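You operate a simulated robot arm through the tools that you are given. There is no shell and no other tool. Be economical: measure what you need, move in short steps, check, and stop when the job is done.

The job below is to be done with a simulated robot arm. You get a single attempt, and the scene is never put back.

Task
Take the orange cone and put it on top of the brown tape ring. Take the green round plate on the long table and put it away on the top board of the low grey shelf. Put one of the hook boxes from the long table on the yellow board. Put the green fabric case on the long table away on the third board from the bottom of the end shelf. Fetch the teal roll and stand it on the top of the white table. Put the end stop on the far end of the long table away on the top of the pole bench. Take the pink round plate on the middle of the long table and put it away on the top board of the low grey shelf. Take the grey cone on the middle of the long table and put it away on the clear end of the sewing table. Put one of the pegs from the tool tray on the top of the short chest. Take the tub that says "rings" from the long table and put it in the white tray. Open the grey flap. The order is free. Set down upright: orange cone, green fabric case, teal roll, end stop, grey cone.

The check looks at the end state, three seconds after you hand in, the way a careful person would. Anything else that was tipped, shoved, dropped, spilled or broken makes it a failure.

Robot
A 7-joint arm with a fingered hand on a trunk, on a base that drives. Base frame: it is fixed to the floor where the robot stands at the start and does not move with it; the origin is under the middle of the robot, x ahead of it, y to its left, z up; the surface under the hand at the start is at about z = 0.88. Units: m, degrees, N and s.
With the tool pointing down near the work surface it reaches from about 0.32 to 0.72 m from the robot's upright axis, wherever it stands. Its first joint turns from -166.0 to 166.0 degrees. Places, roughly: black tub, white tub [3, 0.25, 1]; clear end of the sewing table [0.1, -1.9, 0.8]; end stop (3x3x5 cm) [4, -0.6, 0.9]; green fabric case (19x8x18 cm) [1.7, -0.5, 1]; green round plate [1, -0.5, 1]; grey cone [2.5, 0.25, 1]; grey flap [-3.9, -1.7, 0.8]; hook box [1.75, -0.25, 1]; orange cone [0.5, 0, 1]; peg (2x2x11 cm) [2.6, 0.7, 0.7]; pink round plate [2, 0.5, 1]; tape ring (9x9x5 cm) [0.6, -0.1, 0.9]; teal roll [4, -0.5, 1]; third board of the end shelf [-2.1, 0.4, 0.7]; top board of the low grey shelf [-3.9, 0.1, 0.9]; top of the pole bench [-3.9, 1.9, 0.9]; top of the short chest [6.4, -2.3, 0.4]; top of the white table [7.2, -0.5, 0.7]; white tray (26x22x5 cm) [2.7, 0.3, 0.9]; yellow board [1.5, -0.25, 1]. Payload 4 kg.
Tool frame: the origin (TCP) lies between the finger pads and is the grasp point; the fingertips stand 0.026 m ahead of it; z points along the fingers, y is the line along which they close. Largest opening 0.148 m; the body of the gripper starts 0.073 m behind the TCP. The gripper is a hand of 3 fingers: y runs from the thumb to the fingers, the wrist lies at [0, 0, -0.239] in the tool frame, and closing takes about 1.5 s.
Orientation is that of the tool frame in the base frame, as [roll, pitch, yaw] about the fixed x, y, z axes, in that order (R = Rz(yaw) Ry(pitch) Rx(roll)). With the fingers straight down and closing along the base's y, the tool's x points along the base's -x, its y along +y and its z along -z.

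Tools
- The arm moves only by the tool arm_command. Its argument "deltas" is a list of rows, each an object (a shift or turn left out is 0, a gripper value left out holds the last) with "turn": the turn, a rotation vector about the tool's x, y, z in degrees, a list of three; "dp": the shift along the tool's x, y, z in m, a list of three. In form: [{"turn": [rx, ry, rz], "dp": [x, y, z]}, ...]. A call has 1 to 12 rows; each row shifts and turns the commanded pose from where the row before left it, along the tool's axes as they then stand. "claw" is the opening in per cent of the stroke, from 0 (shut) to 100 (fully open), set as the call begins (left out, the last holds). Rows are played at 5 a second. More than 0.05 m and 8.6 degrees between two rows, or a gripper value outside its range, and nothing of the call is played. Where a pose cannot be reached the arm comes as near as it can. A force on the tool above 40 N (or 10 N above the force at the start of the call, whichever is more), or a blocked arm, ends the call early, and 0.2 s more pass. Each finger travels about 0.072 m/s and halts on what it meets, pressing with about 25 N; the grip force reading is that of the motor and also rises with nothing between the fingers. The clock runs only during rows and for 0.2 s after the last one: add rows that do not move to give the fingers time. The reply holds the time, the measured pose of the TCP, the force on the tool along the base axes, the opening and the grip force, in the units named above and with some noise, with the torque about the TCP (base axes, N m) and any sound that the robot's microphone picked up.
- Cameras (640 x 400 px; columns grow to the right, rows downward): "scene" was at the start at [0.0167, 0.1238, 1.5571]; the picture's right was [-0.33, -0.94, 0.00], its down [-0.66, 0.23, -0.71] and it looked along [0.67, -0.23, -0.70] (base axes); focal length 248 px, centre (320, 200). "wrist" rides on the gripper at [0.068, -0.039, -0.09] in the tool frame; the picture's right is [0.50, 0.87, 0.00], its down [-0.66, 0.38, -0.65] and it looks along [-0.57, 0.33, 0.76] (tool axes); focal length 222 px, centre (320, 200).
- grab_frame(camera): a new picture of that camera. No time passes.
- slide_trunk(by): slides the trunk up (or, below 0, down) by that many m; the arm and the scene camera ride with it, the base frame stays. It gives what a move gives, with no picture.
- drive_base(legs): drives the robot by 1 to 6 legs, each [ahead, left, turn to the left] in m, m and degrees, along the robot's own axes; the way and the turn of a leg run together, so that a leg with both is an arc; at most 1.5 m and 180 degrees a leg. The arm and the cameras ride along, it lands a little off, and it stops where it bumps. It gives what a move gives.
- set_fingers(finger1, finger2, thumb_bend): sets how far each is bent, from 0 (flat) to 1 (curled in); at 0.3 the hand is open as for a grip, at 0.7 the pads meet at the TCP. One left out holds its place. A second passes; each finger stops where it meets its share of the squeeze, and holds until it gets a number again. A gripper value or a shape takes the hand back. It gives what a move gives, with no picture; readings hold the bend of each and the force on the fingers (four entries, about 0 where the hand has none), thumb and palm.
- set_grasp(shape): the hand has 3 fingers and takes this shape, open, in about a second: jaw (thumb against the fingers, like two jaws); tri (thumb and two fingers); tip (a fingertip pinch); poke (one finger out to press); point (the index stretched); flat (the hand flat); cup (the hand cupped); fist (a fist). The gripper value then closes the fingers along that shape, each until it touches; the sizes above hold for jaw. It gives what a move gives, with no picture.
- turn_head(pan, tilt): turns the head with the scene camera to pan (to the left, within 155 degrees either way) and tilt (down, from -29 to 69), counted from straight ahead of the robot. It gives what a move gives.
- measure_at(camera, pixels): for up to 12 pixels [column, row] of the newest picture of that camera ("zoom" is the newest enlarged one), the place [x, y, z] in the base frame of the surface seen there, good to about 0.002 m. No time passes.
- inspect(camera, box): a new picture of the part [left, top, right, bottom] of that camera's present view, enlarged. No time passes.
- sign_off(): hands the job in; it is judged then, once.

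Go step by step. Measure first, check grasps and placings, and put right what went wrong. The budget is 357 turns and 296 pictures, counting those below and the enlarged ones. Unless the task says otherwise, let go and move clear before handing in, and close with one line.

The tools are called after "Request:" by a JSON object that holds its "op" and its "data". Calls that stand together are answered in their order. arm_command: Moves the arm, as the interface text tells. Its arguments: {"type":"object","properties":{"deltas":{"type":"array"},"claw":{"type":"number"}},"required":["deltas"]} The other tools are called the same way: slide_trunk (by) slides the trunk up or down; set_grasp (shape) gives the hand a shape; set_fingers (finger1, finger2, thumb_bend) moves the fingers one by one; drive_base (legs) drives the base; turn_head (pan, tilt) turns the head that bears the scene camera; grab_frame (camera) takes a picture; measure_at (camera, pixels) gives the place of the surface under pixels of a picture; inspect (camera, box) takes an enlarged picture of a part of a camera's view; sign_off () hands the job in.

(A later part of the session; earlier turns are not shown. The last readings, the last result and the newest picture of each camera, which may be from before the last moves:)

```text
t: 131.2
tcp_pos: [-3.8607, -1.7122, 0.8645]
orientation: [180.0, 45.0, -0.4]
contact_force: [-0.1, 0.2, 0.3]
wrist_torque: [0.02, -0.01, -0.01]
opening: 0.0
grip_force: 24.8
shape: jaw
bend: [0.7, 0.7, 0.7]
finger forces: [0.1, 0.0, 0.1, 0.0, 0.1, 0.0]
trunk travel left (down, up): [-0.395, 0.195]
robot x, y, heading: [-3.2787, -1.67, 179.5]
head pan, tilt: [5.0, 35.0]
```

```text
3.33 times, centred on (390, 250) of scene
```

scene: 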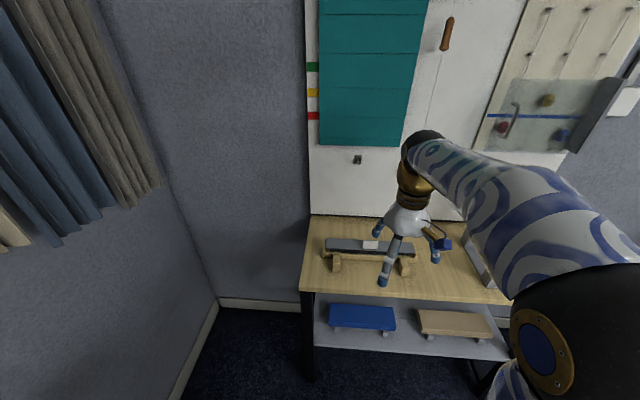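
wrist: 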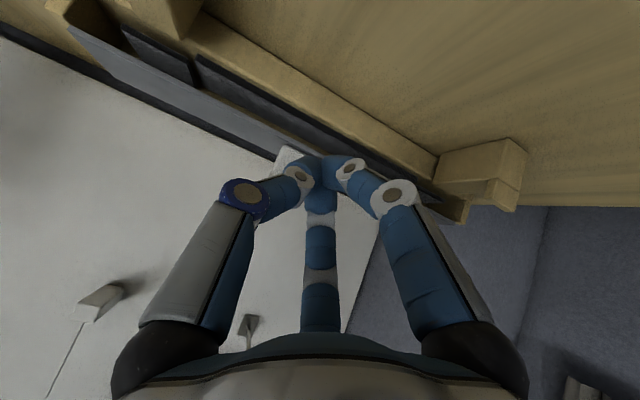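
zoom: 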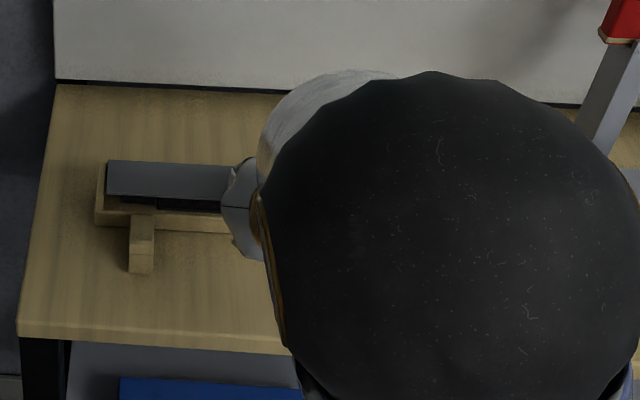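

The tip is at about (-3.879, 0.846), in front of the knob. I'll push toward -x in small steps and watch the force.

Request:
{"op": "arm_command", "data": {"deltas": [{"dp": [-0.0028, 0, 0.0028]}, {"dp": [-0.0028, 0, 0.0028]}, {"dp": [-0.0028, 0, 0.0028]}, {}]}}

Request:
{"op": "arm_command", "data": {"deltas": [{"dp": [-0.0028, 0, 0.0028]}, {"dp": [-0.0028, 0, 0.0028]}, {}]}}

Request:
{"op": "arm_command", "data": {"deltas": [{"dp": [-0.0028, 0, 0.0028]}, {"dp": [-0.0028, 0, 0.0028]}, {}]}}

Request:
{"op": "grab_frame", "data": {"camera": "wrist"}}

```text
t: 132.2
tcp_pos: [-3.8728, -1.7101, 0.8655]
orientation: [179.9, 44.9, -0.3]
contact_force: [0.0, -0.5, 0.0]
wrist_torque: [-0.01, -0.02, -0.01]
opening: 0.0
grip_force: 24.9
shape: jaw
bend: [0.7, 0.7, 0.7]
finger forces: [0.0, 0.1, 0.1, 0.0, 0.0, 0.0]
trunk travel left (down, up): [-0.395, 0.195]
robot x, y, heading: [-3.2776, -1.6758, 179.5]
head pan, tilt: [5.0, 35.0]
```

```text
t: 133.0
tcp_pos: [-3.8799, -1.7103, 0.865]
orientation: [179.9, 45.0, -0.4]
contact_force: [0.9, 0.2, 0.8]
wrist_torque: [-0.01, -0.01, 0.02]
opening: 0.0002
grip_force: 25.0
shape: jaw
bend: [0.7, 0.7, 0.7]
finger forces: [0.0, 0.0, 0.0, 0.0, 0.1, 0.1]
trunk travel left (down, up): [-0.395, 0.195]
robot x, y, heading: [-3.2767, -1.6721, 179.6]
head pan, tilt: [5.0, 35.0]
```

```text
t: 133.8
tcp_pos: [-3.8848, -1.71, 0.8682]
orientation: [-179.9, 45.1, -0.4]
contact_force: [29.6, 2.7, 15.2]
wrist_torque: [0.15, -0.1, -0.21]
opening: 0.0003
grip_force: 24.9
shape: jaw
bend: [0.7, 0.7, 0.7]
finger forces: [0.0, 0.0, 0.1, 0.0, 0.1, 0.0]
trunk travel left (down, up): [-0.395, 0.195]
robot x, y, heading: [-3.2766, -1.6707, 179.9]
head pan, tilt: [5.0, 35.0]
```

```text
233 pictures are left
```

wrist: 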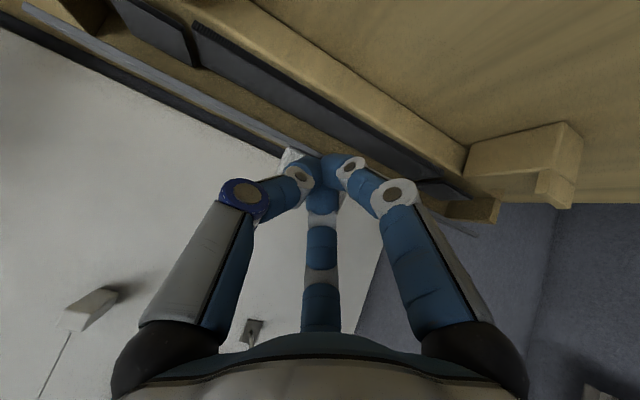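

Force jumped to 30 N, so I stop pushing. The flap looks narrower in the wrist view, so I'll back off and look from the scene camera.

Request:
{"op": "arm_command", "data": {"deltas": [{"dp": [0.004, 0, -0.004]}, {"dp": [0.01, 0, -0.02]}, {"dp": [0.02, 0, -0.03]}, {"dp": [0.02, 0, -0.04]}, {"dp": [0.0, 0, -0.05]}, {"dp": [0.0, 0, -0.05]}, {}]}}

Request:
{"op": "grab_frame", "data": {"camera": "wrist"}}

Request:
{"op": "inspect", "data": {"camera": "scene", "box": [310, 190, 470, 310]}}

```text
t: 135.4
tcp_pos: [-3.7088, -1.7547, 0.952]
orientation: [179.9, 45.0, -0.6]
contact_force: [-0.9, 0.6, -0.6]
wrist_torque: [-0.01, -0.03, -0.01]
opening: 0.0
grip_force: 24.5
shape: jaw
bend: [0.7, 0.7, 0.7]
finger forces: [0.0, 0.1, 0.1, 0.1, 0.0, 0.0]
out of reach, approached as far as the arm can: row 6
trunk travel left (down, up): [-0.395, 0.195]
robot x, y, heading: [-3.2776, -1.6705, 179.7]
head pan, tilt: [5.0, 35.0]
```

```text
232 pictures are left
```

wrist: 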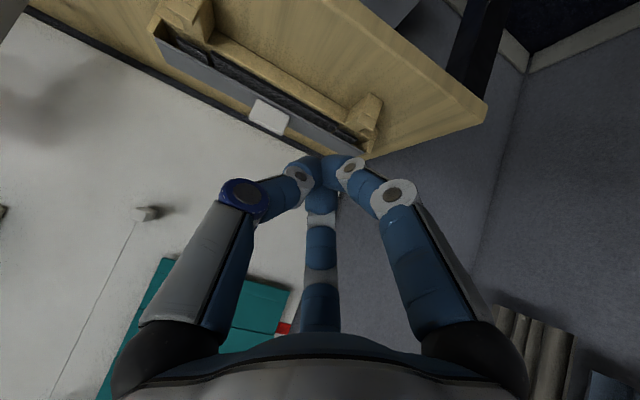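

```text
3.33 times, centred on (390, 250) of scene
```

zoom: 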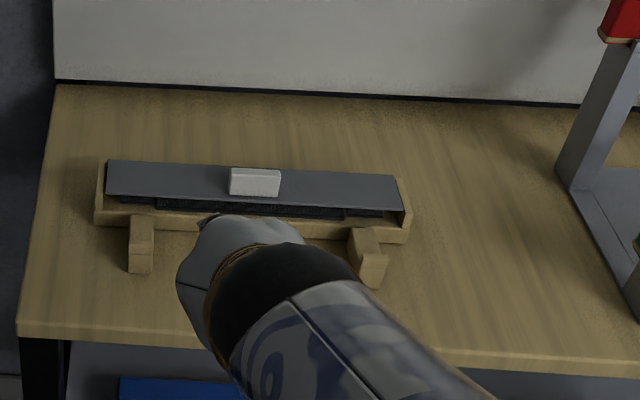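

The flap is still closed and the trough hasn't moved; the slanted contact pressed the knob down instead of turning it. I'll come in lower, with the fingertips under the flap's front edge, and lift. First I'll go back to a reachable pose.

Request:
{"op": "arm_command", "data": {"deltas": [{"dp": [0, 0, 0.04]}, {"dp": [0, 0, 0.04]}, {"dp": [0, 0, 0.03]}, {}]}}

```text
t: 136.4
tcp_pos: [-3.7878, -1.756, 0.873]
orientation: [179.9, 45.1, -0.4]
contact_force: [0.5, 0.1, -0.5]
wrist_torque: [-0.01, 0.0, -0.02]
opening: 0.0001
grip_force: 25.1
shape: jaw
bend: [0.7, 0.7, 0.7]
finger forces: [0.0, 0.1, 0.0, 0.1, 0.1, 0.0]
trunk travel left (down, up): [-0.395, 0.195]
robot x, y, heading: [-3.2786, -1.6718, 179.8]
head pan, tilt: [5.0, 35.0]
```

I'll shift to y≈-1.65, a clear stretch of flap between knob and post, and come in low in front of the edge.

Request:
{"op": "arm_command", "data": {"deltas": [{"dp": [0, -0.0353, 0]}, {"dp": [0, -0.0353, 0]}, {"dp": [0, -0.0353, 0]}, {"dp": [-0.0068, 0, 0.028]}, {"dp": [-0.0068, 0, 0.028]}, {"dp": [-0.0068, 0, 0.028]}, {}]}}

Request:
{"op": "grab_frame", "data": {"camera": "wrist"}}

Request:
{"op": "inspect", "data": {"camera": "scene", "box": [310, 190, 470, 310]}}

```text
t: 138.0
tcp_pos: [-3.8606, -1.6483, 0.8287]
orientation: [-180.0, 45.0, -0.4]
contact_force: [0.0, 0.0, -0.6]
wrist_torque: [-0.01, -0.01, -0.02]
opening: 0.0
grip_force: 24.8
shape: jaw
bend: [0.7, 0.7, 0.7]
finger forces: [0.1, 0.0, 0.0, 0.0, 0.0, 0.0]
trunk travel left (down, up): [-0.395, 0.195]
robot x, y, heading: [-3.2815, -1.6717, 179.6]
head pan, tilt: [5.0, 35.0]
```

```text
230 pictures are left
```

wrist: 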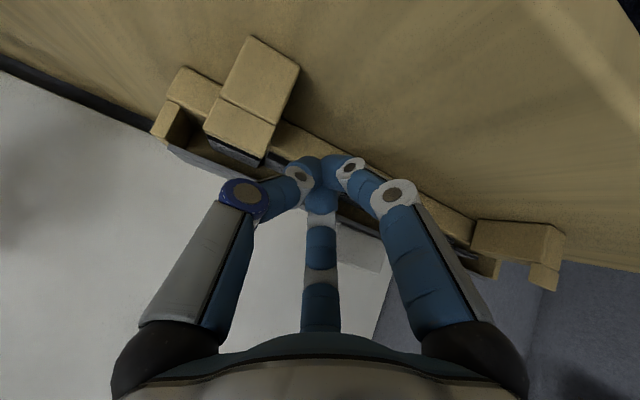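

```text
3.33 times, centred on (390, 250) of scene
```

zoom: 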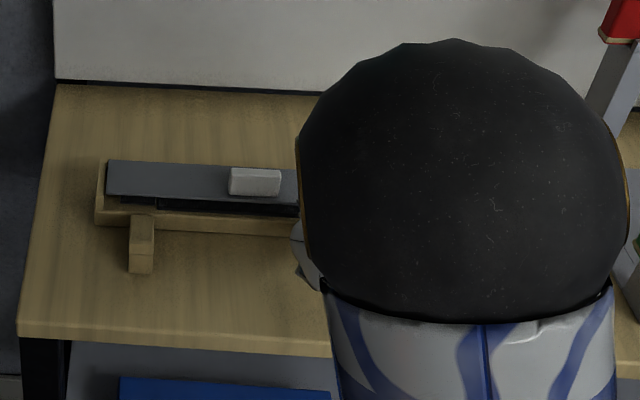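

The right post is close to the thumb, so I'll shift 8 mm toward the knob and then edge forward.

Request:
{"op": "arm_command", "data": {"deltas": [{"dp": [0, 0.008, 0]}, {"dp": [-0.0028, 0, 0.0028]}, {"dp": [-0.0028, 0, 0.0028]}, {}]}}

Request:
{"op": "arm_command", "data": {"deltas": [{"dp": [-0.0028, 0, 0.0028]}, {"dp": [-0.0028, 0, 0.0028]}, {}]}}

Request:
{"op": "grab_frame", "data": {"camera": "wrist"}}

```text
t: 139.0
tcp_pos: [-3.8699, -1.6572, 0.8277]
orientation: [180.0, 45.1, -0.4]
contact_force: [0.9, 0.7, -0.3]
wrist_torque: [-0.02, 0.01, 0.0]
opening: 0.0
grip_force: 25.1
shape: jaw
bend: [0.7, 0.7, 0.7]
finger forces: [0.1, 0.1, 0.0, 0.0, 0.1, 0.0]
trunk travel left (down, up): [-0.395, 0.195]
robot x, y, heading: [-3.2774, -1.672, 179.8]
head pan, tilt: [5.0, 35.0]
```

```text
t: 139.8
tcp_pos: [-3.8769, -1.6577, 0.8274]
orientation: [-180.0, 44.9, -0.4]
contact_force: [5.2, -1.0, -0.1]
wrist_torque: [0.03, 0.01, 0.02]
opening: 0.0
grip_force: 25.0
shape: jaw
bend: [0.7, 0.7, 0.7]
finger forces: [0.1, 0.0, 0.1, 0.0, 0.1, 0.0]
trunk travel left (down, up): [-0.395, 0.195]
robot x, y, heading: [-3.2774, -1.67, 179.4]
head pan, tilt: [5.0, 35.0]
```

```text
228 pictures are left
```

wrist: 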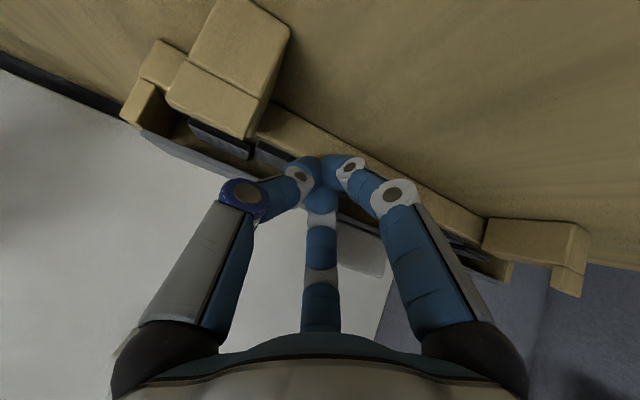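

I feel light contact, 5 N. Now I'll lift straight up in small steps.

Request:
{"op": "arm_command", "data": {"deltas": [{"dp": [-0.0028, 0, -0.0028]}, {"dp": [-0.0028, 0, -0.0028]}, {"dp": [-0.0028, 0, -0.0028]}, {}]}}

Request:
{"op": "grab_frame", "data": {"camera": "wrist"}}

```text
t: 140.8
tcp_pos: [-3.878, -1.6591, 0.8392]
orientation: [179.9, 45.0, -0.4]
contact_force: [2.9, 0.1, 0.7]
wrist_torque: [-0.01, 0.01, 0.02]
opening: 0.0002
grip_force: 24.8
shape: jaw
bend: [0.7, 0.7, 0.7]
finger forces: [0.0, 0.0, 0.0, 0.0, 0.0, 0.0]
trunk travel left (down, up): [-0.395, 0.195]
robot x, y, heading: [-3.2782, -1.6713, 179.6]
head pan, tilt: [5.0, 35.0]
```

```text
227 pictures are left
```

wrist: 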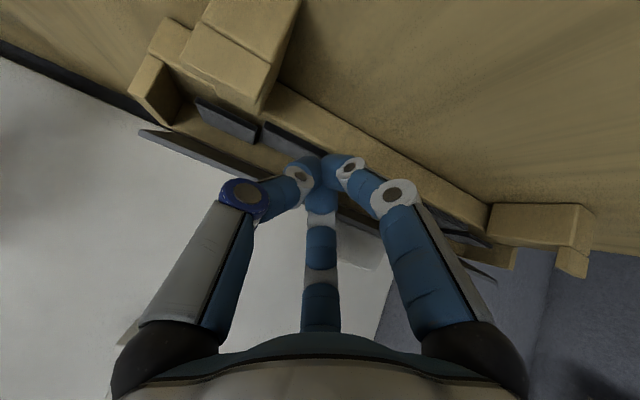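

The flap is rising: its edge has left the trough and I can see the inside. I'll go on along an arc, up and back.

Request:
{"op": "arm_command", "data": {"deltas": [{"dp": [-0.0064, 0, -0.0021]}, {"dp": [-0.0064, 0, -0.0021]}, {"dp": [-0.0078, 0, -0.0007]}, {"dp": [-0.0078, 0, -0.0007]}, {}]}}

Request:
{"op": "grab_frame", "data": {"camera": "wrist"}}

```text
t: 142.0
tcp_pos: [-3.8937, -1.6566, 0.863]
orientation: [-180.0, 45.0, -0.4]
contact_force: [-0.6, 0.2, 0.6]
wrist_torque: [-0.03, 0.0, 0.01]
opening: 0.0001
grip_force: 24.9
shape: jaw
bend: [0.7, 0.7, 0.7]
finger forces: [0.1, 0.0, 0.0, 0.0, 0.0, 0.0]
trunk travel left (down, up): [-0.395, 0.195]
robot x, y, heading: [-3.2784, -1.6712, 179.4]
head pan, tilt: [5.0, 35.0]
```

```text
226 pictures are left
```

wrist: 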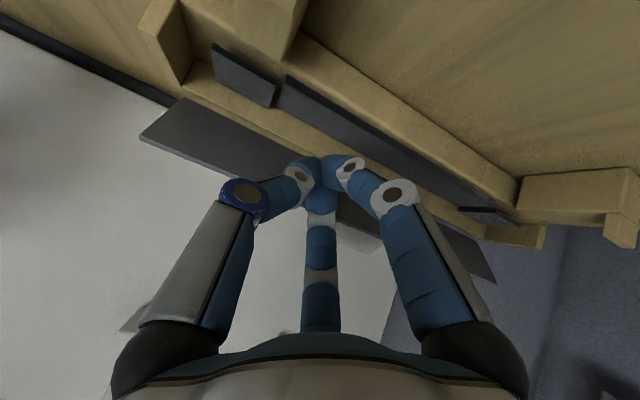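

The flap's underside is visible and it is well up. I'll keep pushing backward past vertical.

Request:
{"op": "arm_command", "data": {"deltas": [{"dp": [-0.0099, 0, 0.0042]}, {"dp": [-0.0099, 0, 0.0042]}, {"dp": [-0.007, 0, 0.007]}, {"dp": [-0.007, 0, 0.007]}, {}]}}

Request:
{"op": "grab_frame", "data": {"camera": "wrist"}}

```text
t: 143.2
tcp_pos: [-3.9332, -1.6578, 0.8718]
orientation: [180.0, 44.9, -0.5]
contact_force: [-0.1, 0.5, -0.8]
wrist_torque: [0.0, 0.0, 0.02]
opening: 0.0001
grip_force: 25.2
shape: jaw
bend: [0.7, 0.7, 0.7]
finger forces: [0.1, 0.1, 0.0, 0.1, 0.1, 0.1]
trunk travel left (down, up): [-0.395, 0.195]
robot x, y, heading: [-3.2774, -1.6716, 179.7]
head pan, tilt: [5.0, 35.0]
```

```text
225 pictures are left
```

wrist: 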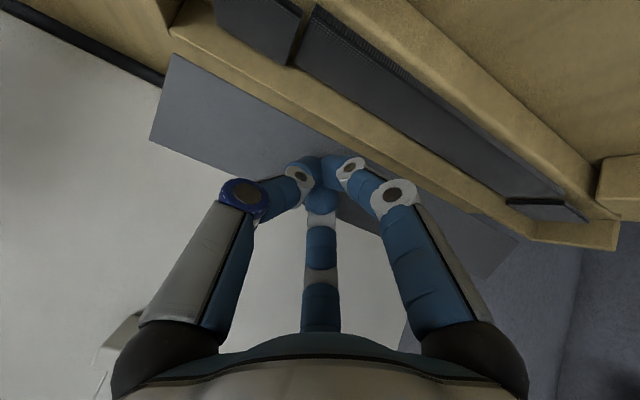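

The flap is near vertical. I'll push a little further back.

Request:
{"op": "arm_command", "data": {"deltas": [{"dp": [-0.007, 0, 0.007]}, {"dp": [-0.007, 0, 0.007]}, {"dp": [-0.0099, 0, 0.0042]}, {}]}}

Request:
{"op": "grab_frame", "data": {"camera": "wrist"}}

```text
t: 143.8
tcp_pos: [-3.9447, -1.6566, 0.8746]
orientation: [-179.7, 44.9, -0.4]
contact_force: [18.8, -1.1, 12.3]
wrist_torque: [-0.05, -0.08, 0.01]
opening: 0.0
grip_force: 25.1
shape: jaw
bend: [0.7, 0.7, 0.7]
finger forces: [0.1, 0.0, 0.0, 0.0, 0.0, 0.0]
trunk travel left (down, up): [-0.395, 0.195]
robot x, y, heading: [-3.2746, -1.6723, 179.6]
head pan, tilt: [5.0, 35.0]
stopped in row 2: the force on the tool passed its limit at 54 N (the readings are from after the stop); the commanded pose is now the measured one
```

```text
224 pictures are left
```

wrist: 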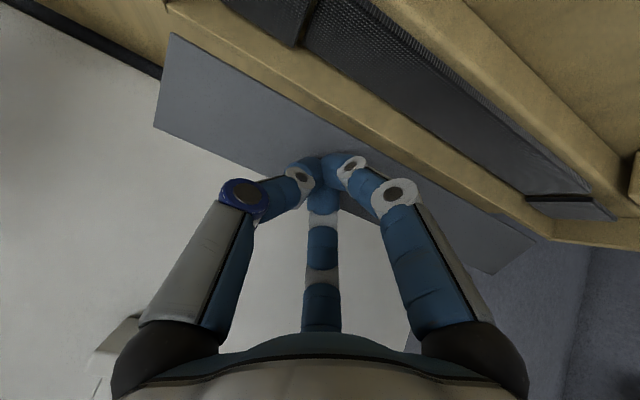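

It hit its end stop. I'll back off and see whether the flap stays open.

Request:
{"op": "arm_command", "data": {"deltas": [{"dp": [0.006, 0, -0.008]}, {"dp": [0.01, 0, -0.03]}, {"dp": [0, 0, -0.04]}, {"dp": [0, 0, -0.04]}, {"dp": [0, 0, -0.04]}, {}, {}]}}

Request:
{"op": "grab_frame", "data": {"camera": "wrist"}}

Request:
{"op": "inspect", "data": {"camera": "scene", "box": [310, 190, 470, 310]}}

```text
t: 145.4
tcp_pos: [-3.8262, -1.6584, 0.9733]
orientation: [-179.8, 44.8, -0.3]
contact_force: [0.4, 1.1, -0.7]
wrist_torque: [0.01, -0.01, 0.0]
opening: 0.0
grip_force: 25.1
shape: jaw
bend: [0.7, 0.7, 0.7]
finger forces: [0.0, 0.0, 0.0, 0.1, 0.1, 0.0]
trunk travel left (down, up): [-0.395, 0.195]
robot x, y, heading: [-3.2815, -1.672, 179.7]
head pan, tilt: [5.0, 35.0]
```

```text
223 pictures are left
```

wrist: 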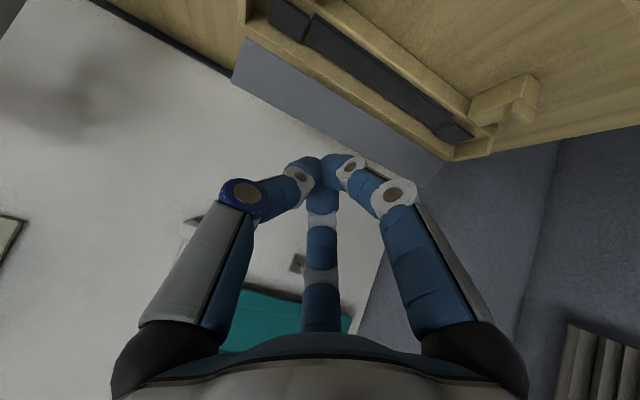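

```text
3.33 times, centred on (390, 250) of scene
```

zoom: 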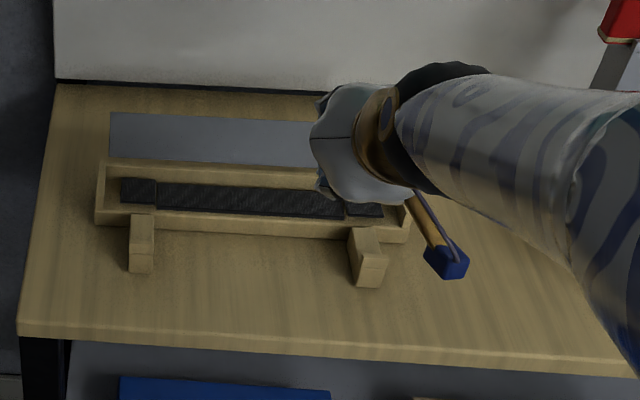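

The flap stands open and the trough is where it was. I'll measure the flap's angle, then retract and restore the hand.

Request:
{"op": "measure_at", "data": {"camera": "zoom", "pixels": [[200, 118], [200, 138], [200, 155], [200, 164]]}}

Request:
{"op": "arm_command", "data": {"deltas": [{"turn": [0, 7.5, 0], "dp": [-0.02, 0, -0.02]}, {"turn": [0, 7.5, 0], "dp": [-0.01, 0, -0.03]}, {"turn": [0, 7.5, 0], "dp": [0, 0, -0.03]}, {"turn": [0, 7.5, 0], "dp": [0.02, 0, -0.03]}, {"turn": [0, 7.5, 0], "dp": [0.03, 0, -0.02]}, {"turn": [0, 7.5, 0], "dp": [0.03, 0, 0]}, {"dp": [0.04, 0, 0]}, {}]}}

Request:
{"op": "arm_command", "data": {"claw": 100, "deltas": [{}, {}, {}, {}, {}, {}, {}, {}]}}

Request:
{"op": "inspect", "data": {"camera": "scene", "box": [310, 190, 470, 310]}}

```text
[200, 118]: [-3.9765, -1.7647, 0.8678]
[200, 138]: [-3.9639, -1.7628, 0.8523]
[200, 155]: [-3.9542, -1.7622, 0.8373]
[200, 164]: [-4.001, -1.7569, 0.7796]
```

```text
t: 147.2
tcp_pos: [-3.667, -1.6602, 1.0847]
orientation: [-179.9, -0.4, -0.4]
contact_force: [0.2, -0.8, 0.2]
wrist_torque: [0.04, -0.01, 0.0]
opening: 0.0
grip_force: 25.0
shape: jaw
bend: [0.7, 0.7, 0.7]
finger forces: [0.0, 0.0, 0.1, 0.1, 0.1, 0.0]
trunk travel left (down, up): [-0.395, 0.195]
robot x, y, heading: [-3.277, -1.6745, 179.7]
head pan, tilt: [5.0, 35.0]
```

```text
t: 149.0
tcp_pos: [-3.6689, -1.661, 1.0839]
orientation: [-179.9, -0.4, -0.4]
contact_force: [-0.1, 0.4, -0.4]
wrist_torque: [-0.02, -0.01, -0.02]
opening: 0.148
grip_force: 0.1
shape: jaw
bend: [0.3, 0.3, 0.3]
finger forces: [0.1, 0.1, 0.0, 0.1, 0.0, 0.0]
trunk travel left (down, up): [-0.395, 0.195]
robot x, y, heading: [-3.2817, -1.6736, 179.7]
head pan, tilt: [5.0, 35.0]
```

```text
3.33 times, centred on (390, 250) of scene
```

zoom: 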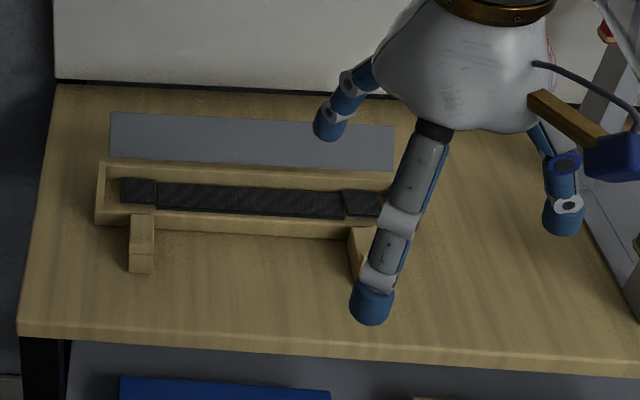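

The flap rests open at about 127°. I'll raise the trunk again and drive back to the right aisle, to the hook boxes and the green case.

Request:
{"op": "slide_trunk", "data": {"by": 0.13}}

Request:
{"op": "drive_base", "data": {"legs": [[-0.3, 0, 0], [-0.2, -0.4, 0], [-1.2, 0, 0], [-1.2, -0.08, 0], [-1.0, 0, 0]]}}

Request:
{"op": "turn_head", "data": {"pan": -30, "tilt": 25}}

Request:
{"op": "grab_frame", "data": {"camera": "scene"}}

```text
t: 150.6
tcp_pos: [-3.669, -1.6599, 1.2147]
orientation: [-180.0, -0.4, -0.5]
contact_force: [-0.4, -0.2, -0.4]
wrist_torque: [-0.02, 0.03, -0.01]
opening: 0.1479
grip_force: 0.0
shape: jaw
bend: [0.3, 0.3, 0.3]
finger forces: [0.1, 0.0, 0.0, 0.0, 0.0, 0.1]
trunk travel left (down, up): [-0.525, 0.065]
robot x, y, heading: [-3.2784, -1.6726, 179.8]
head pan, tilt: [5.0, 35.0]
```

```text
t: 171.2
tcp_pos: [0.2439, -1.1932, 1.2147]
orientation: [-179.9, -0.3, -1.2]
contact_force: [-0.1, -0.4, -0.6]
wrist_torque: [0.01, -0.02, 0.0]
opening: 0.1481
grip_force: 0.0
shape: jaw
bend: [0.3, 0.3, 0.3]
finger forces: [0.0, 0.0, 0.0, 0.0, 0.0, 0.0]
trunk travel left (down, up): [-0.525, 0.065]
robot x, y, heading: [0.6277, -1.2148, 178.8]
head pan, tilt: [5.0, 35.0]
```

```text
t: 172.2
tcp_pos: [0.2434, -1.1941, 1.2142]
orientation: [-179.8, -0.4, -1.2]
contact_force: [-0.4, -0.7, -0.3]
wrist_torque: [0.02, 0.0, -0.02]
opening: 0.1481
grip_force: 0.0
shape: jaw
bend: [0.3, 0.3, 0.3]
finger forces: [0.1, 0.0, 0.1, 0.0, 0.0, 0.1]
trunk travel left (down, up): [-0.525, 0.065]
robot x, y, heading: [0.6366, -1.209, 178.7]
head pan, tilt: [-30.0, 25.0]
```

```text
220 pictures are left
```

scene: 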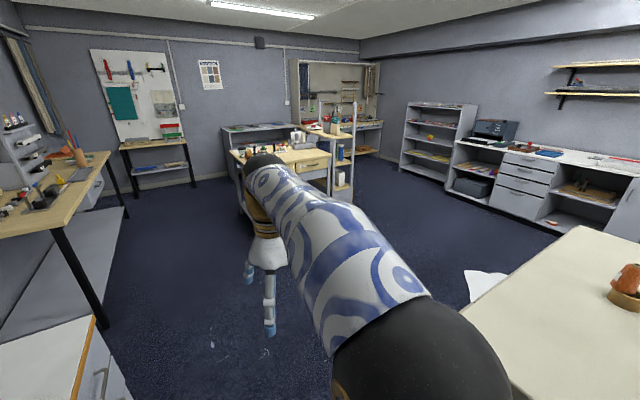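

I'll continue back to x≈1.65, turn to face the table and look at the boxes.

Request:
{"op": "drive_base", "data": {"legs": [[-1.0, 0, 0], [0, 0, -89], [0.16, 0, 0]]}}

Request:
{"op": "turn_head", "data": {"pan": 0, "tilt": 50}}

Request:
{"op": "grab_frame", "data": {"camera": "scene"}}

Request:
{"op": "grab_frame", "data": {"camera": "wrist"}}

```text
t: 182.1
tcp_pos: [1.6282, -0.6791, 1.2154]
orientation: [-179.9, -0.3, -90.3]
contact_force: [0.3, 0.3, -0.6]
wrist_torque: [-0.04, 0.01, -0.03]
opening: 0.1478
grip_force: 0.0
shape: jaw
bend: [0.3, 0.3, 0.3]
finger forces: [0.1, 0.0, 0.0, 0.0, 0.1, 0.0]
trunk travel left (down, up): [-0.525, 0.065]
robot x, y, heading: [1.615, -1.0663, 90.0]
head pan, tilt: [-30.0, 25.0]
```

```text
t: 183.0
tcp_pos: [1.6281, -0.6799, 1.2144]
orientation: [-179.9, -0.3, -90.3]
contact_force: [0.6, -0.7, -0.2]
wrist_torque: [0.01, -0.03, -0.01]
opening: 0.148
grip_force: 0.0
shape: jaw
bend: [0.3, 0.3, 0.3]
finger forces: [0.0, 0.1, 0.0, 0.1, 0.1, 0.0]
trunk travel left (down, up): [-0.525, 0.065]
robot x, y, heading: [1.6174, -1.0703, 89.8]
head pan, tilt: [0.0, 50.0]
```

```text
219 pictures are left
```

scene: 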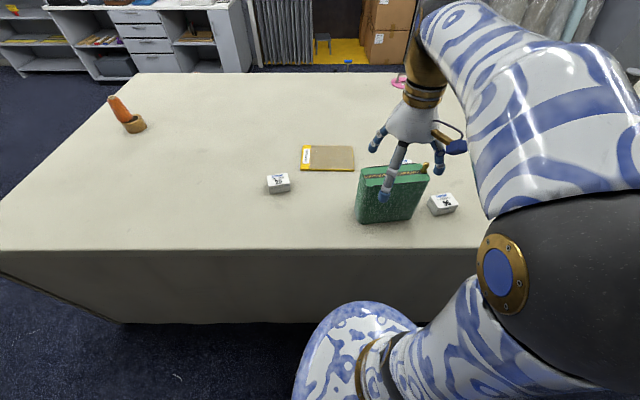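

```text
218 pictures are left
```

wrist: 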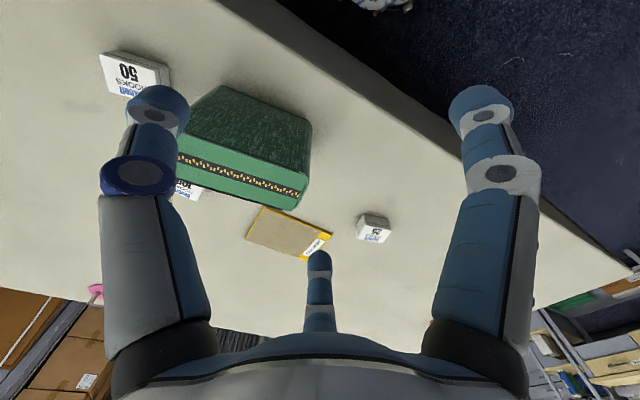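

Hook box 25 at (279,183) is nearest to the yellow board at (327,158). I'll measure both.

Request:
{"op": "inspect", "data": {"camera": "scene", "box": [250, 130, 370, 210]}}

Request:
{"op": "measure_at", "data": {"camera": "scene", "pixels": [[268, 178], [288, 175], [290, 185], [279, 178], [270, 193], [301, 170], [354, 171], [352, 147], [304, 146], [330, 160]]}}

```text
5.00 times, centred on (310, 170) of scene
```

zoom: 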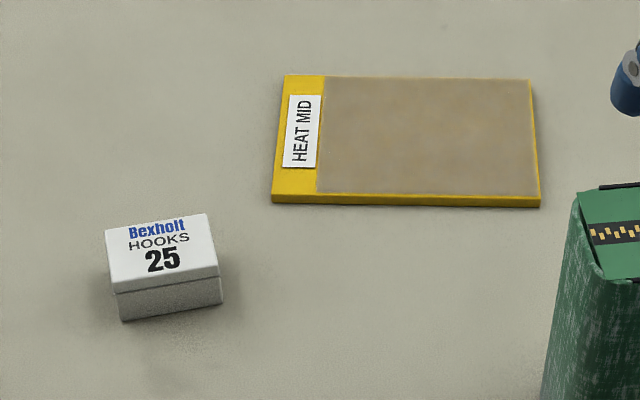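

```text
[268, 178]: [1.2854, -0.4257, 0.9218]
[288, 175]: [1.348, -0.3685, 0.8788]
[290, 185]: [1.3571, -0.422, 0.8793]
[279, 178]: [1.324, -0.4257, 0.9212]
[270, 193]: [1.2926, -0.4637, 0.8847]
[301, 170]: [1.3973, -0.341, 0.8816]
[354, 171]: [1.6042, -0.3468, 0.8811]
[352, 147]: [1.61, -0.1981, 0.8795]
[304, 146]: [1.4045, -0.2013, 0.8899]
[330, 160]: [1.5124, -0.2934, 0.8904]
```

Request:
{"op": "measure_at", "data": {"camera": "zoom", "pixels": [[108, 232], [203, 216], [215, 262], [116, 285], [160, 250], [120, 315], [220, 298]]}}

```text
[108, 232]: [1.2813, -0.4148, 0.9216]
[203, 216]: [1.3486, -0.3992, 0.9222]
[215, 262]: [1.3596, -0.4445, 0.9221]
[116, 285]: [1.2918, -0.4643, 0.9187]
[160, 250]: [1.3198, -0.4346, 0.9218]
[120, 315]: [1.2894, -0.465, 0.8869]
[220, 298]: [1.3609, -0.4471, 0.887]
```

Box 25 is centred at (1.320, -0.431), turned about 13°, with its top at 0.922. The board spans x 1.40–1.60 and y -0.345 to -0.20. I'll drive closer and put the hand over the box, with the thumb axis along its long side.

Request:
{"op": "drive_base", "data": {"legs": [[0.06, 0.22, 0]]}}

Request:
{"op": "arm_command", "data": {"deltas": [{"turn": [0, 0, -6.5]}, {"turn": [0, 0, -6.2]}, {}]}}

```text
t: 184.8
tcp_pos: [1.4061, -0.6187, 1.2146]
orientation: [-179.9, -0.3, -90.4]
contact_force: [0.1, 1.1, -0.5]
wrist_torque: [0.01, 0.0, 0.02]
opening: 0.1479
grip_force: 0.0
shape: jaw
bend: [0.3, 0.3, 0.3]
finger forces: [0.1, 0.0, 0.0, 0.1, 0.0, 0.0]
trunk travel left (down, up): [-0.525, 0.065]
robot x, y, heading: [1.396, -1.0101, 89.9]
head pan, tilt: [0.0, 50.0]
```

```text
t: 185.6
tcp_pos: [1.4053, -0.6185, 1.2143]
orientation: [-179.9, -0.4, -77.7]
contact_force: [-0.7, 0.3, 0.8]
wrist_torque: [0.06, -0.03, 0.02]
opening: 0.148
grip_force: 0.0
shape: jaw
bend: [0.3, 0.3, 0.3]
finger forces: [0.0, 0.1, 0.1, 0.0, 0.0, 0.1]
trunk travel left (down, up): [-0.525, 0.065]
robot x, y, heading: [1.3927, -1.0127, 89.6]
head pan, tilt: [0.0, 50.0]
```

Request:
{"op": "arm_command", "data": {"deltas": [{"dp": [-0.0336, 0.0072, 0.034]}, {"dp": [-0.0336, 0.0072, 0.034]}, {"dp": [-0.0336, 0.0072, 0.034]}, {"dp": [-0.0336, 0.0072, 0.034]}, {"dp": [-0.0336, 0.0072, 0.034]}, {"dp": [-0.0336, 0.0072, 0.034]}, {}]}}

Request:
{"op": "grab_frame", "data": {"camera": "wrist"}}

```text
t: 187.2
tcp_pos: [1.3203, -0.4331, 1.0105]
orientation: [-179.9, -0.3, -77.7]
contact_force: [0.1, -0.7, 0.3]
wrist_torque: [0.0, -0.01, 0.0]
opening: 0.1481
grip_force: 0.0
shape: jaw
bend: [0.3, 0.3, 0.3]
finger forces: [0.0, 0.0, 0.0, 0.0, 0.1, 0.0]
trunk travel left (down, up): [-0.525, 0.065]
robot x, y, heading: [1.3937, -1.0109, 89.6]
head pan, tilt: [0.0, 50.0]
```

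```text
216 pictures are left
```

wrist: 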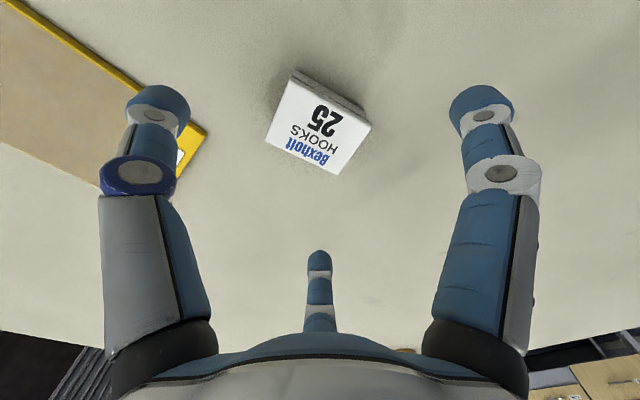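

The box is centred below the hand and the thumb stays clear of the board. I'll descend and grip.

Request:
{"op": "arm_command", "data": {"deltas": [{"dp": [0, 0, 0.04]}, {"dp": [0, 0, 0.04]}, {"dp": [0, 0, 0.02]}, {}]}}

Request:
{"op": "arm_command", "data": {"claw": 0, "deltas": [{}, {}, {}, {}, {}, {}, {}, {}, {}]}}

Request:
{"op": "grab_frame", "data": {"camera": "wrist"}}

```text
t: 188.2
tcp_pos: [1.3235, -0.431, 0.9089]
orientation: [-180.0, -0.4, -77.6]
contact_force: [0.5, 0.5, 0.6]
wrist_torque: [0.0, 0.02, 0.03]
opening: 0.1475
grip_force: 0.0
shape: jaw
bend: [0.3, 0.3, 0.3]
finger forces: [0.1, 0.0, 0.0, 0.1, 0.1, 0.0]
trunk travel left (down, up): [-0.525, 0.065]
robot x, y, heading: [1.3974, -1.0109, 89.6]
head pan, tilt: [0.0, 50.0]
```

```text
t: 190.2
tcp_pos: [1.3217, -0.4323, 0.9082]
orientation: [-179.9, -0.3, -77.8]
contact_force: [0.9, 0.1, 0.3]
wrist_torque: [-0.01, -0.01, 0.0]
opening: 0.0568
grip_force: 25.5
shape: jaw
bend: [0.77, 0.77, 0.7]
finger forces: [19.1, 20.8, 0.1, 0.1, 22.3, 0.0]
trunk travel left (down, up): [-0.525, 0.065]
robot x, y, heading: [1.3937, -1.0101, 89.8]
head pan, tilt: [0.0, 50.0]
```

```text
215 pictures are left
```

wrist: 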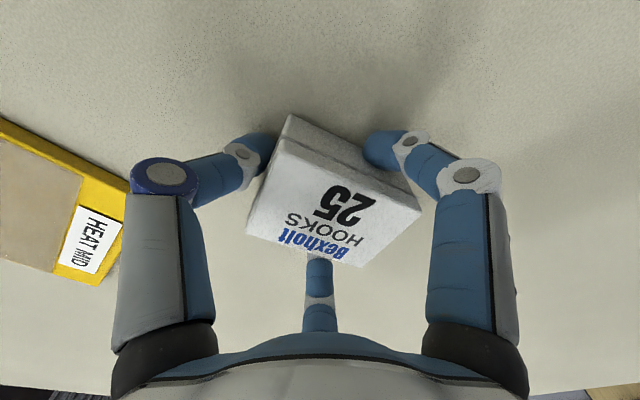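

The box is gripped firmly. I'll lift 6 cm and carry it to about (1.465, -0.295) over the board.

Request:
{"op": "arm_command", "data": {"deltas": [{"dp": [0, 0, -0.03]}, {"dp": [0, 0, -0.03]}, {"dp": [-0.0256, -0.0421, 0]}, {"dp": [-0.0256, -0.0421, 0]}, {"dp": [-0.0256, -0.0421, 0]}, {"dp": [-0.0256, -0.0421, 0]}, {}, {}]}}

Request:
{"op": "grab_frame", "data": {"camera": "wrist"}}

Request:
{"op": "inspect", "data": {"camera": "scene", "box": [310, 110, 430, 190]}}

```text
t: 192.0
tcp_pos: [1.4614, -0.3039, 0.9708]
orientation: [-180.0, -0.3, -77.6]
contact_force: [0.2, -0.3, -0.3]
wrist_torque: [0.0, -0.03, 0.01]
opening: 0.0563
grip_force: 24.9
shape: jaw
bend: [0.77, 0.77, 0.7]
finger forces: [19.0, 20.8, 0.0, 0.0, 21.9, 0.0]
out of reach, approached as far as the arm can: row 6
trunk travel left (down, up): [-0.525, 0.065]
robot x, y, heading: [1.3978, -1.0106, 89.8]
head pan, tilt: [0.0, 50.0]
```

```text
214 pictures are left
```

wrist: 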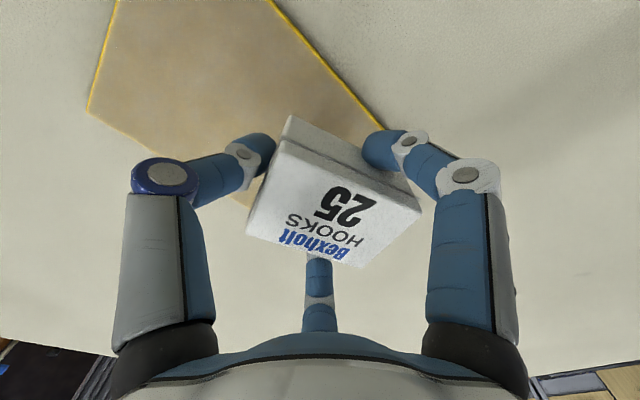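

```text
5.00 times, centred on (370, 150) of scene
```

zoom: 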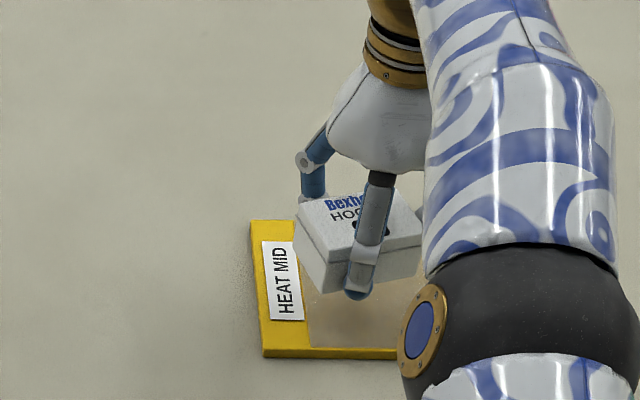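

That's at the reach limit, at (1.461, -0.304). I'll nudge the base 1.5 cm ahead and 4 cm right to sit well on the board, then lower.

Request:
{"op": "drive_base", "data": {"legs": [[0.015, -0.04, 0]]}}

Request:
{"op": "arm_command", "data": {"deltas": [{"dp": [0, 0, 0.025]}, {"dp": [0, 0, 0.023]}, {}]}}

Request:
{"op": "inspect", "data": {"camera": "scene", "box": [290, 110, 410, 190]}}

Request:
{"op": "grab_frame", "data": {"camera": "wrist"}}

```text
t: 192.9
tcp_pos: [1.5034, -0.2884, 0.9707]
orientation: [-179.9, -0.3, -77.7]
contact_force: [-0.3, -0.3, -1.1]
wrist_torque: [-0.02, -0.02, -0.03]
opening: 0.0566
grip_force: 25.1
shape: jaw
bend: [0.77, 0.77, 0.7]
finger forces: [19.2, 21.0, 0.0, 0.0, 21.9, 0.0]
trunk travel left (down, up): [-0.525, 0.065]
robot x, y, heading: [1.4372, -0.9961, 89.8]
head pan, tilt: [0.0, 50.0]
```

```text
t: 193.7
tcp_pos: [1.5027, -0.2876, 0.9214]
orientation: [-179.8, -0.4, -77.8]
contact_force: [-0.6, 0.5, -0.8]
wrist_torque: [0.01, 0.0, 0.02]
opening: 0.0562
grip_force: 25.0
shape: jaw
bend: [0.77, 0.77, 0.7]
finger forces: [19.1, 20.9, 0.0, 0.0, 21.7, 0.0]
trunk travel left (down, up): [-0.525, 0.065]
robot x, y, heading: [1.4372, -0.9942, 89.8]
head pan, tilt: [0.0, 50.0]
```

```text
5.00 times, centred on (350, 150) of scene
```

zoom: 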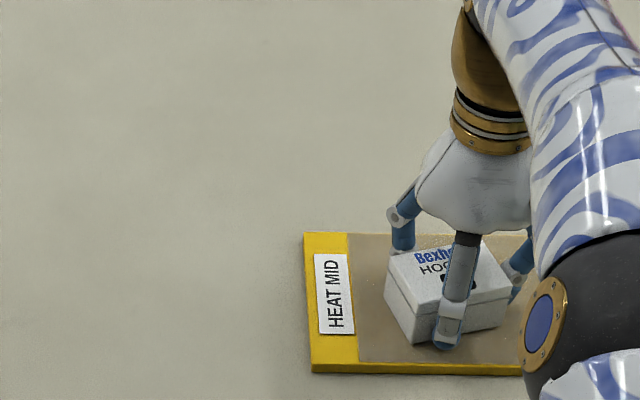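

```text
211 pictures are left
```

wrist: 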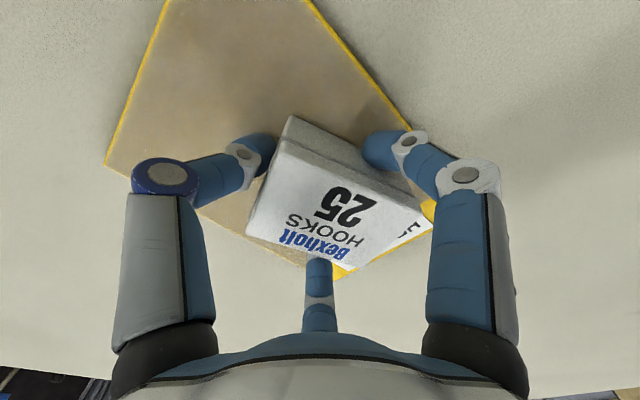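

The box is above the middle of the board. I'll lower the last 3 mm in steps.

Request:
{"op": "arm_command", "data": {"deltas": [{"dp": [0, 0, 0.0015]}, {"dp": [0, 0, 0.001]}, {}]}}

Request:
{"op": "arm_command", "data": {"deltas": [{"dp": [0, 0, 0.001]}, {}]}}

```text
t: 194.5
tcp_pos: [1.5037, -0.2888, 0.9202]
orientation: [-180.0, -0.3, -77.7]
contact_force: [1.0, 0.4, -0.6]
wrist_torque: [-0.03, -0.04, -0.03]
opening: 0.0561
grip_force: 25.2
shape: jaw
bend: [0.77, 0.77, 0.7]
finger forces: [19.1, 20.9, 0.0, 0.1, 21.6, 0.1]
trunk travel left (down, up): [-0.525, 0.065]
robot x, y, heading: [1.4362, -0.9907, 89.9]
head pan, tilt: [0.0, 50.0]
```

```text
t: 195.1
tcp_pos: [1.5038, -0.2892, 0.9189]
orientation: [-179.9, -0.2, -77.7]
contact_force: [0.6, 1.0, -1.1]
wrist_torque: [0.03, 0.0, 0.01]
opening: 0.0564
grip_force: 25.0
shape: jaw
bend: [0.77, 0.77, 0.7]
finger forces: [19.1, 20.9, 0.0, 0.0, 21.8, 0.0]
trunk travel left (down, up): [-0.525, 0.065]
robot x, y, heading: [1.437, -0.9971, 89.8]
head pan, tilt: [0.0, 50.0]
```

Request:
{"op": "arm_command", "data": {"deltas": [{"dp": [0, 0, 0.001]}, {}]}}

Request:
{"op": "arm_command", "data": {"deltas": [{"dp": [0, 0, 0.001]}, {}]}}

```text
t: 195.7
tcp_pos: [1.5016, -0.2888, 0.9182]
orientation: [-179.9, -0.3, -77.7]
contact_force: [0.3, 0.3, 1.7]
wrist_torque: [0.04, 0.01, -0.01]
opening: 0.056
grip_force: 24.9
shape: jaw
bend: [0.77, 0.77, 0.7]
finger forces: [19.1, 21.0, 0.0, 0.0, 22.0, 0.1]
trunk travel left (down, up): [-0.525, 0.065]
robot x, y, heading: [1.4356, -0.9944, 89.8]
head pan, tilt: [0.0, 50.0]
```

```text
t: 196.3
tcp_pos: [1.5029, -0.2888, 0.9177]
orientation: [-180.0, -0.2, -77.7]
contact_force: [0.1, 0.1, 6.9]
wrist_torque: [0.0, 0.01, 0.01]
opening: 0.0562
grip_force: 25.0
shape: jaw
bend: [0.77, 0.77, 0.7]
finger forces: [19.8, 21.6, 0.0, 0.0, 22.9, 0.1]
trunk travel left (down, up): [-0.525, 0.065]
robot x, y, heading: [1.4372, -0.9947, 89.6]
head pan, tilt: [0.0, 50.0]
```

Contact is clear at 6.9 N. I'll open the hand and rise.

Request:
{"op": "arm_command", "data": {"claw": 100, "deltas": [{"dp": [0, 0, -0.001]}, {}, {}, {}, {}, {}, {}, {}]}}

Request:
{"op": "arm_command", "data": {"deltas": [{"dp": [0, 0, -0.03]}, {"dp": [0, 0, -0.045]}, {"dp": [0, 0, -0.045]}, {"dp": [0.03, 0, -0.035]}, {"dp": [0.035, 0, -0.035]}, {"dp": [0.035, 0, -0.035]}, {"dp": [0.045, 0, -0.02]}, {"dp": [0.045, 0, -0.01]}, {"dp": [0.045, 0, 0]}, {"dp": [0.04, 0, 0]}, {}]}}

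Request:
{"op": "grab_frame", "data": {"camera": "wrist"}}

Request:
{"op": "grab_frame", "data": {"camera": "scene"}}

```text
t: 198.1
tcp_pos: [1.5026, -0.2883, 0.9185]
orientation: [-179.9, -0.2, -77.7]
contact_force: [0.1, -0.3, 0.6]
wrist_torque: [0.03, 0.0, 0.0]
opening: 0.1476
grip_force: 0.0
shape: jaw
bend: [0.3, 0.3, 0.3]
finger forces: [0.0, 0.0, 0.0, 0.0, 0.0, 0.1]
trunk travel left (down, up): [-0.525, 0.065]
robot x, y, heading: [1.4344, -0.9955, 89.8]
head pan, tilt: [0.0, 50.0]
```

```text
t: 200.5
tcp_pos: [1.5615, -0.5722, 1.1727]
orientation: [180.0, -0.3, -77.7]
contact_force: [-0.1, -0.4, 0.1]
wrist_torque: [-0.01, -0.02, 0.01]
opening: 0.1478
grip_force: 0.0
shape: jaw
bend: [0.3, 0.3, 0.3]
finger forces: [0.0, 0.0, 0.1, 0.0, 0.1, 0.1]
out of reach, approached as far as the arm can: row 2, 3
trunk travel left (down, up): [-0.525, 0.065]
robot x, y, heading: [1.4351, -0.9926, 89.7]
head pan, tilt: [0.0, 50.0]
```

```text
210 pictures are left
```

wrist: 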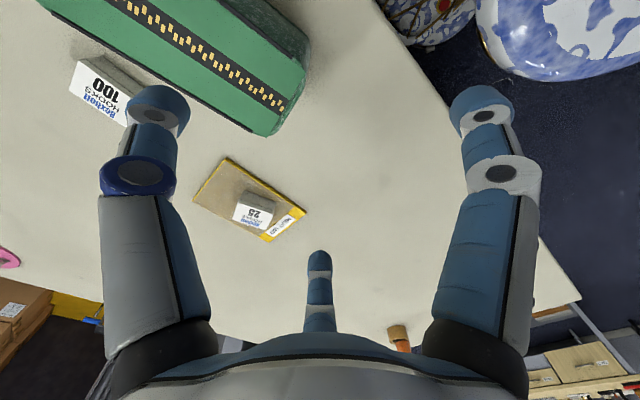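

```text
209 pictures are left
```

scene: 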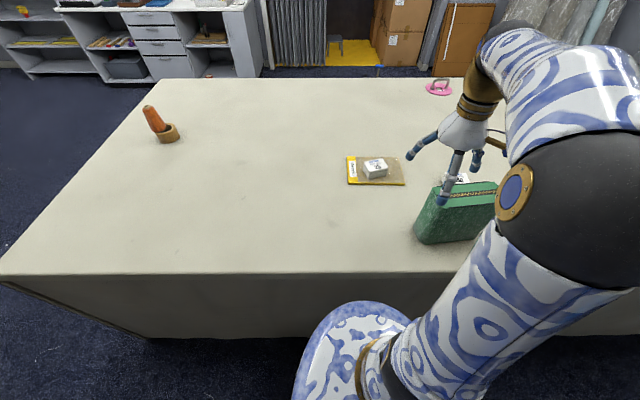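

The box sits on the board. Now I'll measure the green case.

Request:
{"op": "turn_head", "data": {"pan": -20, "tilt": 50}}

Request:
{"op": "arm_command", "data": {"deltas": [{"dp": [0, 0.04, 0]}, {"dp": [0, 0.04, 0]}, {"dp": [0, 0.04, 0]}, {"dp": [0, 0.04, 0]}, {}]}}

Request:
{"op": "grab_frame", "data": {"camera": "scene"}}

Request:
{"op": "inspect", "data": {"camera": "scene", "box": [300, 120, 460, 220]}}

```text
t: 201.3
tcp_pos: [1.5614, -0.5717, 1.1734]
orientation: [-179.9, -0.3, -77.7]
contact_force: [0.3, 0.5, 0.3]
wrist_torque: [0.02, 0.02, 0.02]
opening: 0.1476
grip_force: 0.1
shape: jaw
bend: [0.3, 0.3, 0.3]
finger forces: [0.1, 0.0, 0.1, 0.1, 0.0, 0.1]
trunk travel left (down, up): [-0.525, 0.065]
robot x, y, heading: [1.4358, -0.9952, 89.7]
head pan, tilt: [-20.0, 50.0]
```

```text
t: 202.5
tcp_pos: [1.4057, -0.6053, 1.172]
orientation: [-179.9, -0.3, -77.7]
contact_force: [-1.0, 0.2, 0.0]
wrist_torque: [0.0, -0.03, 0.0]
opening: 0.1481
grip_force: 0.0
shape: jaw
bend: [0.3, 0.3, 0.3]
finger forces: [0.0, 0.1, 0.0, 0.1, 0.0, 0.1]
trunk travel left (down, up): [-0.525, 0.065]
robot x, y, heading: [1.4349, -0.9936, 89.6]
head pan, tilt: [-20.0, 50.0]
```

```text
208 pictures are left
```

scene: 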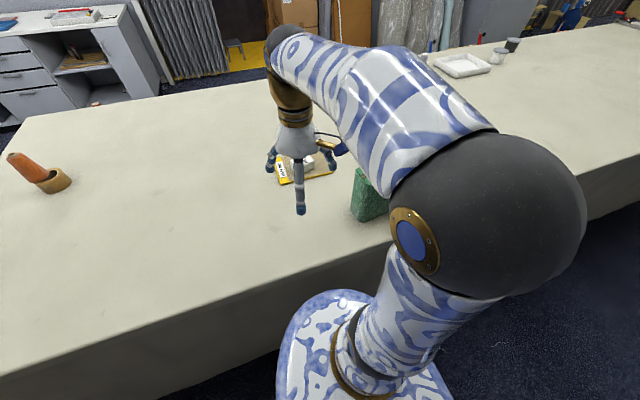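

```text
4.00 times, centred on (380, 170) of scene
```

zoom: 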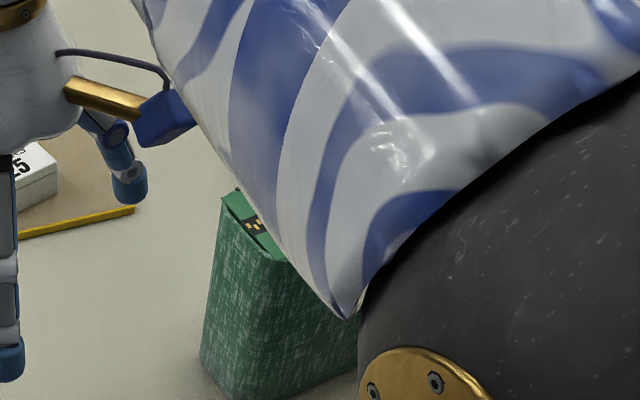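

The arm hides the case. I'll raise the hand and shift the base right by 30 cm, then use the wrist camera.

Request:
{"op": "arm_command", "data": {"deltas": [{"dp": [0, 0, -0.04]}, {"dp": [0, 0, -0.04]}, {}]}}

Request:
{"op": "drive_base", "data": {"legs": [[-0.04, -0.3, 0]]}}

Request:
{"op": "grab_frame", "data": {"camera": "wrist"}}

Request:
{"op": "grab_frame", "data": {"camera": "scene"}}

```text
t: 203.3
tcp_pos: [1.4046, -0.6076, 1.2528]
orientation: [-179.9, -0.3, -77.6]
contact_force: [-0.4, -0.6, -0.6]
wrist_torque: [-0.02, 0.0, 0.04]
opening: 0.1478
grip_force: 0.0
shape: jaw
bend: [0.3, 0.3, 0.3]
finger forces: [0.0, 0.0, 0.1, 0.0, 0.0, 0.0]
trunk travel left (down, up): [-0.525, 0.065]
robot x, y, heading: [1.4382, -0.9926, 89.9]
head pan, tilt: [-20.0, 50.0]
```

```text
t: 205.3
tcp_pos: [1.7068, -0.6498, 1.2525]
orientation: [-180.0, -0.4, -77.7]
contact_force: [0.1, 0.3, 0.8]
wrist_torque: [0.01, 0.0, -0.01]
opening: 0.148
grip_force: 0.0
shape: jaw
bend: [0.3, 0.3, 0.3]
finger forces: [0.0, 0.0, 0.0, 0.0, 0.0, 0.0]
trunk travel left (down, up): [-0.525, 0.065]
robot x, y, heading: [1.735, -1.037, 89.7]
head pan, tilt: [-20.0, 50.0]
```

```text
206 pictures are left
```

wrist: 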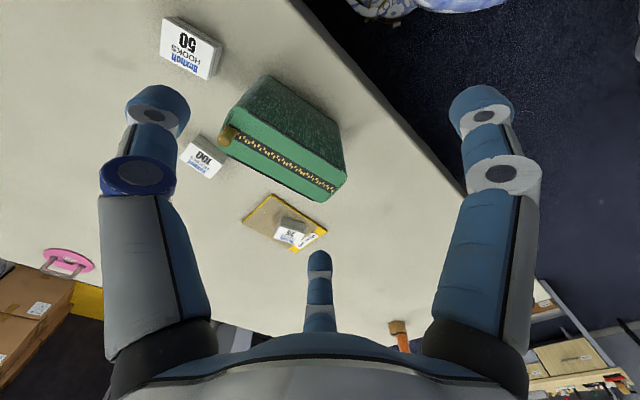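

```text
205 pictures are left
```

scene: 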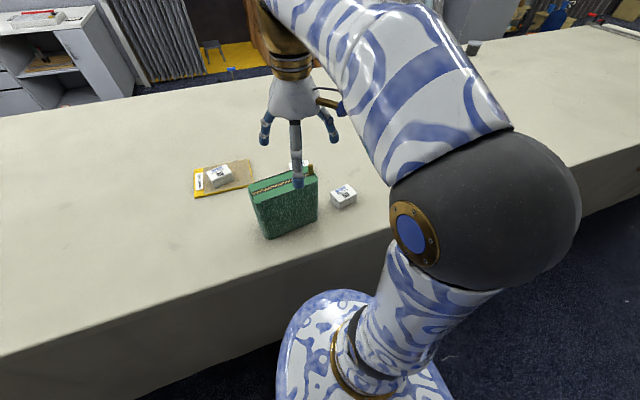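

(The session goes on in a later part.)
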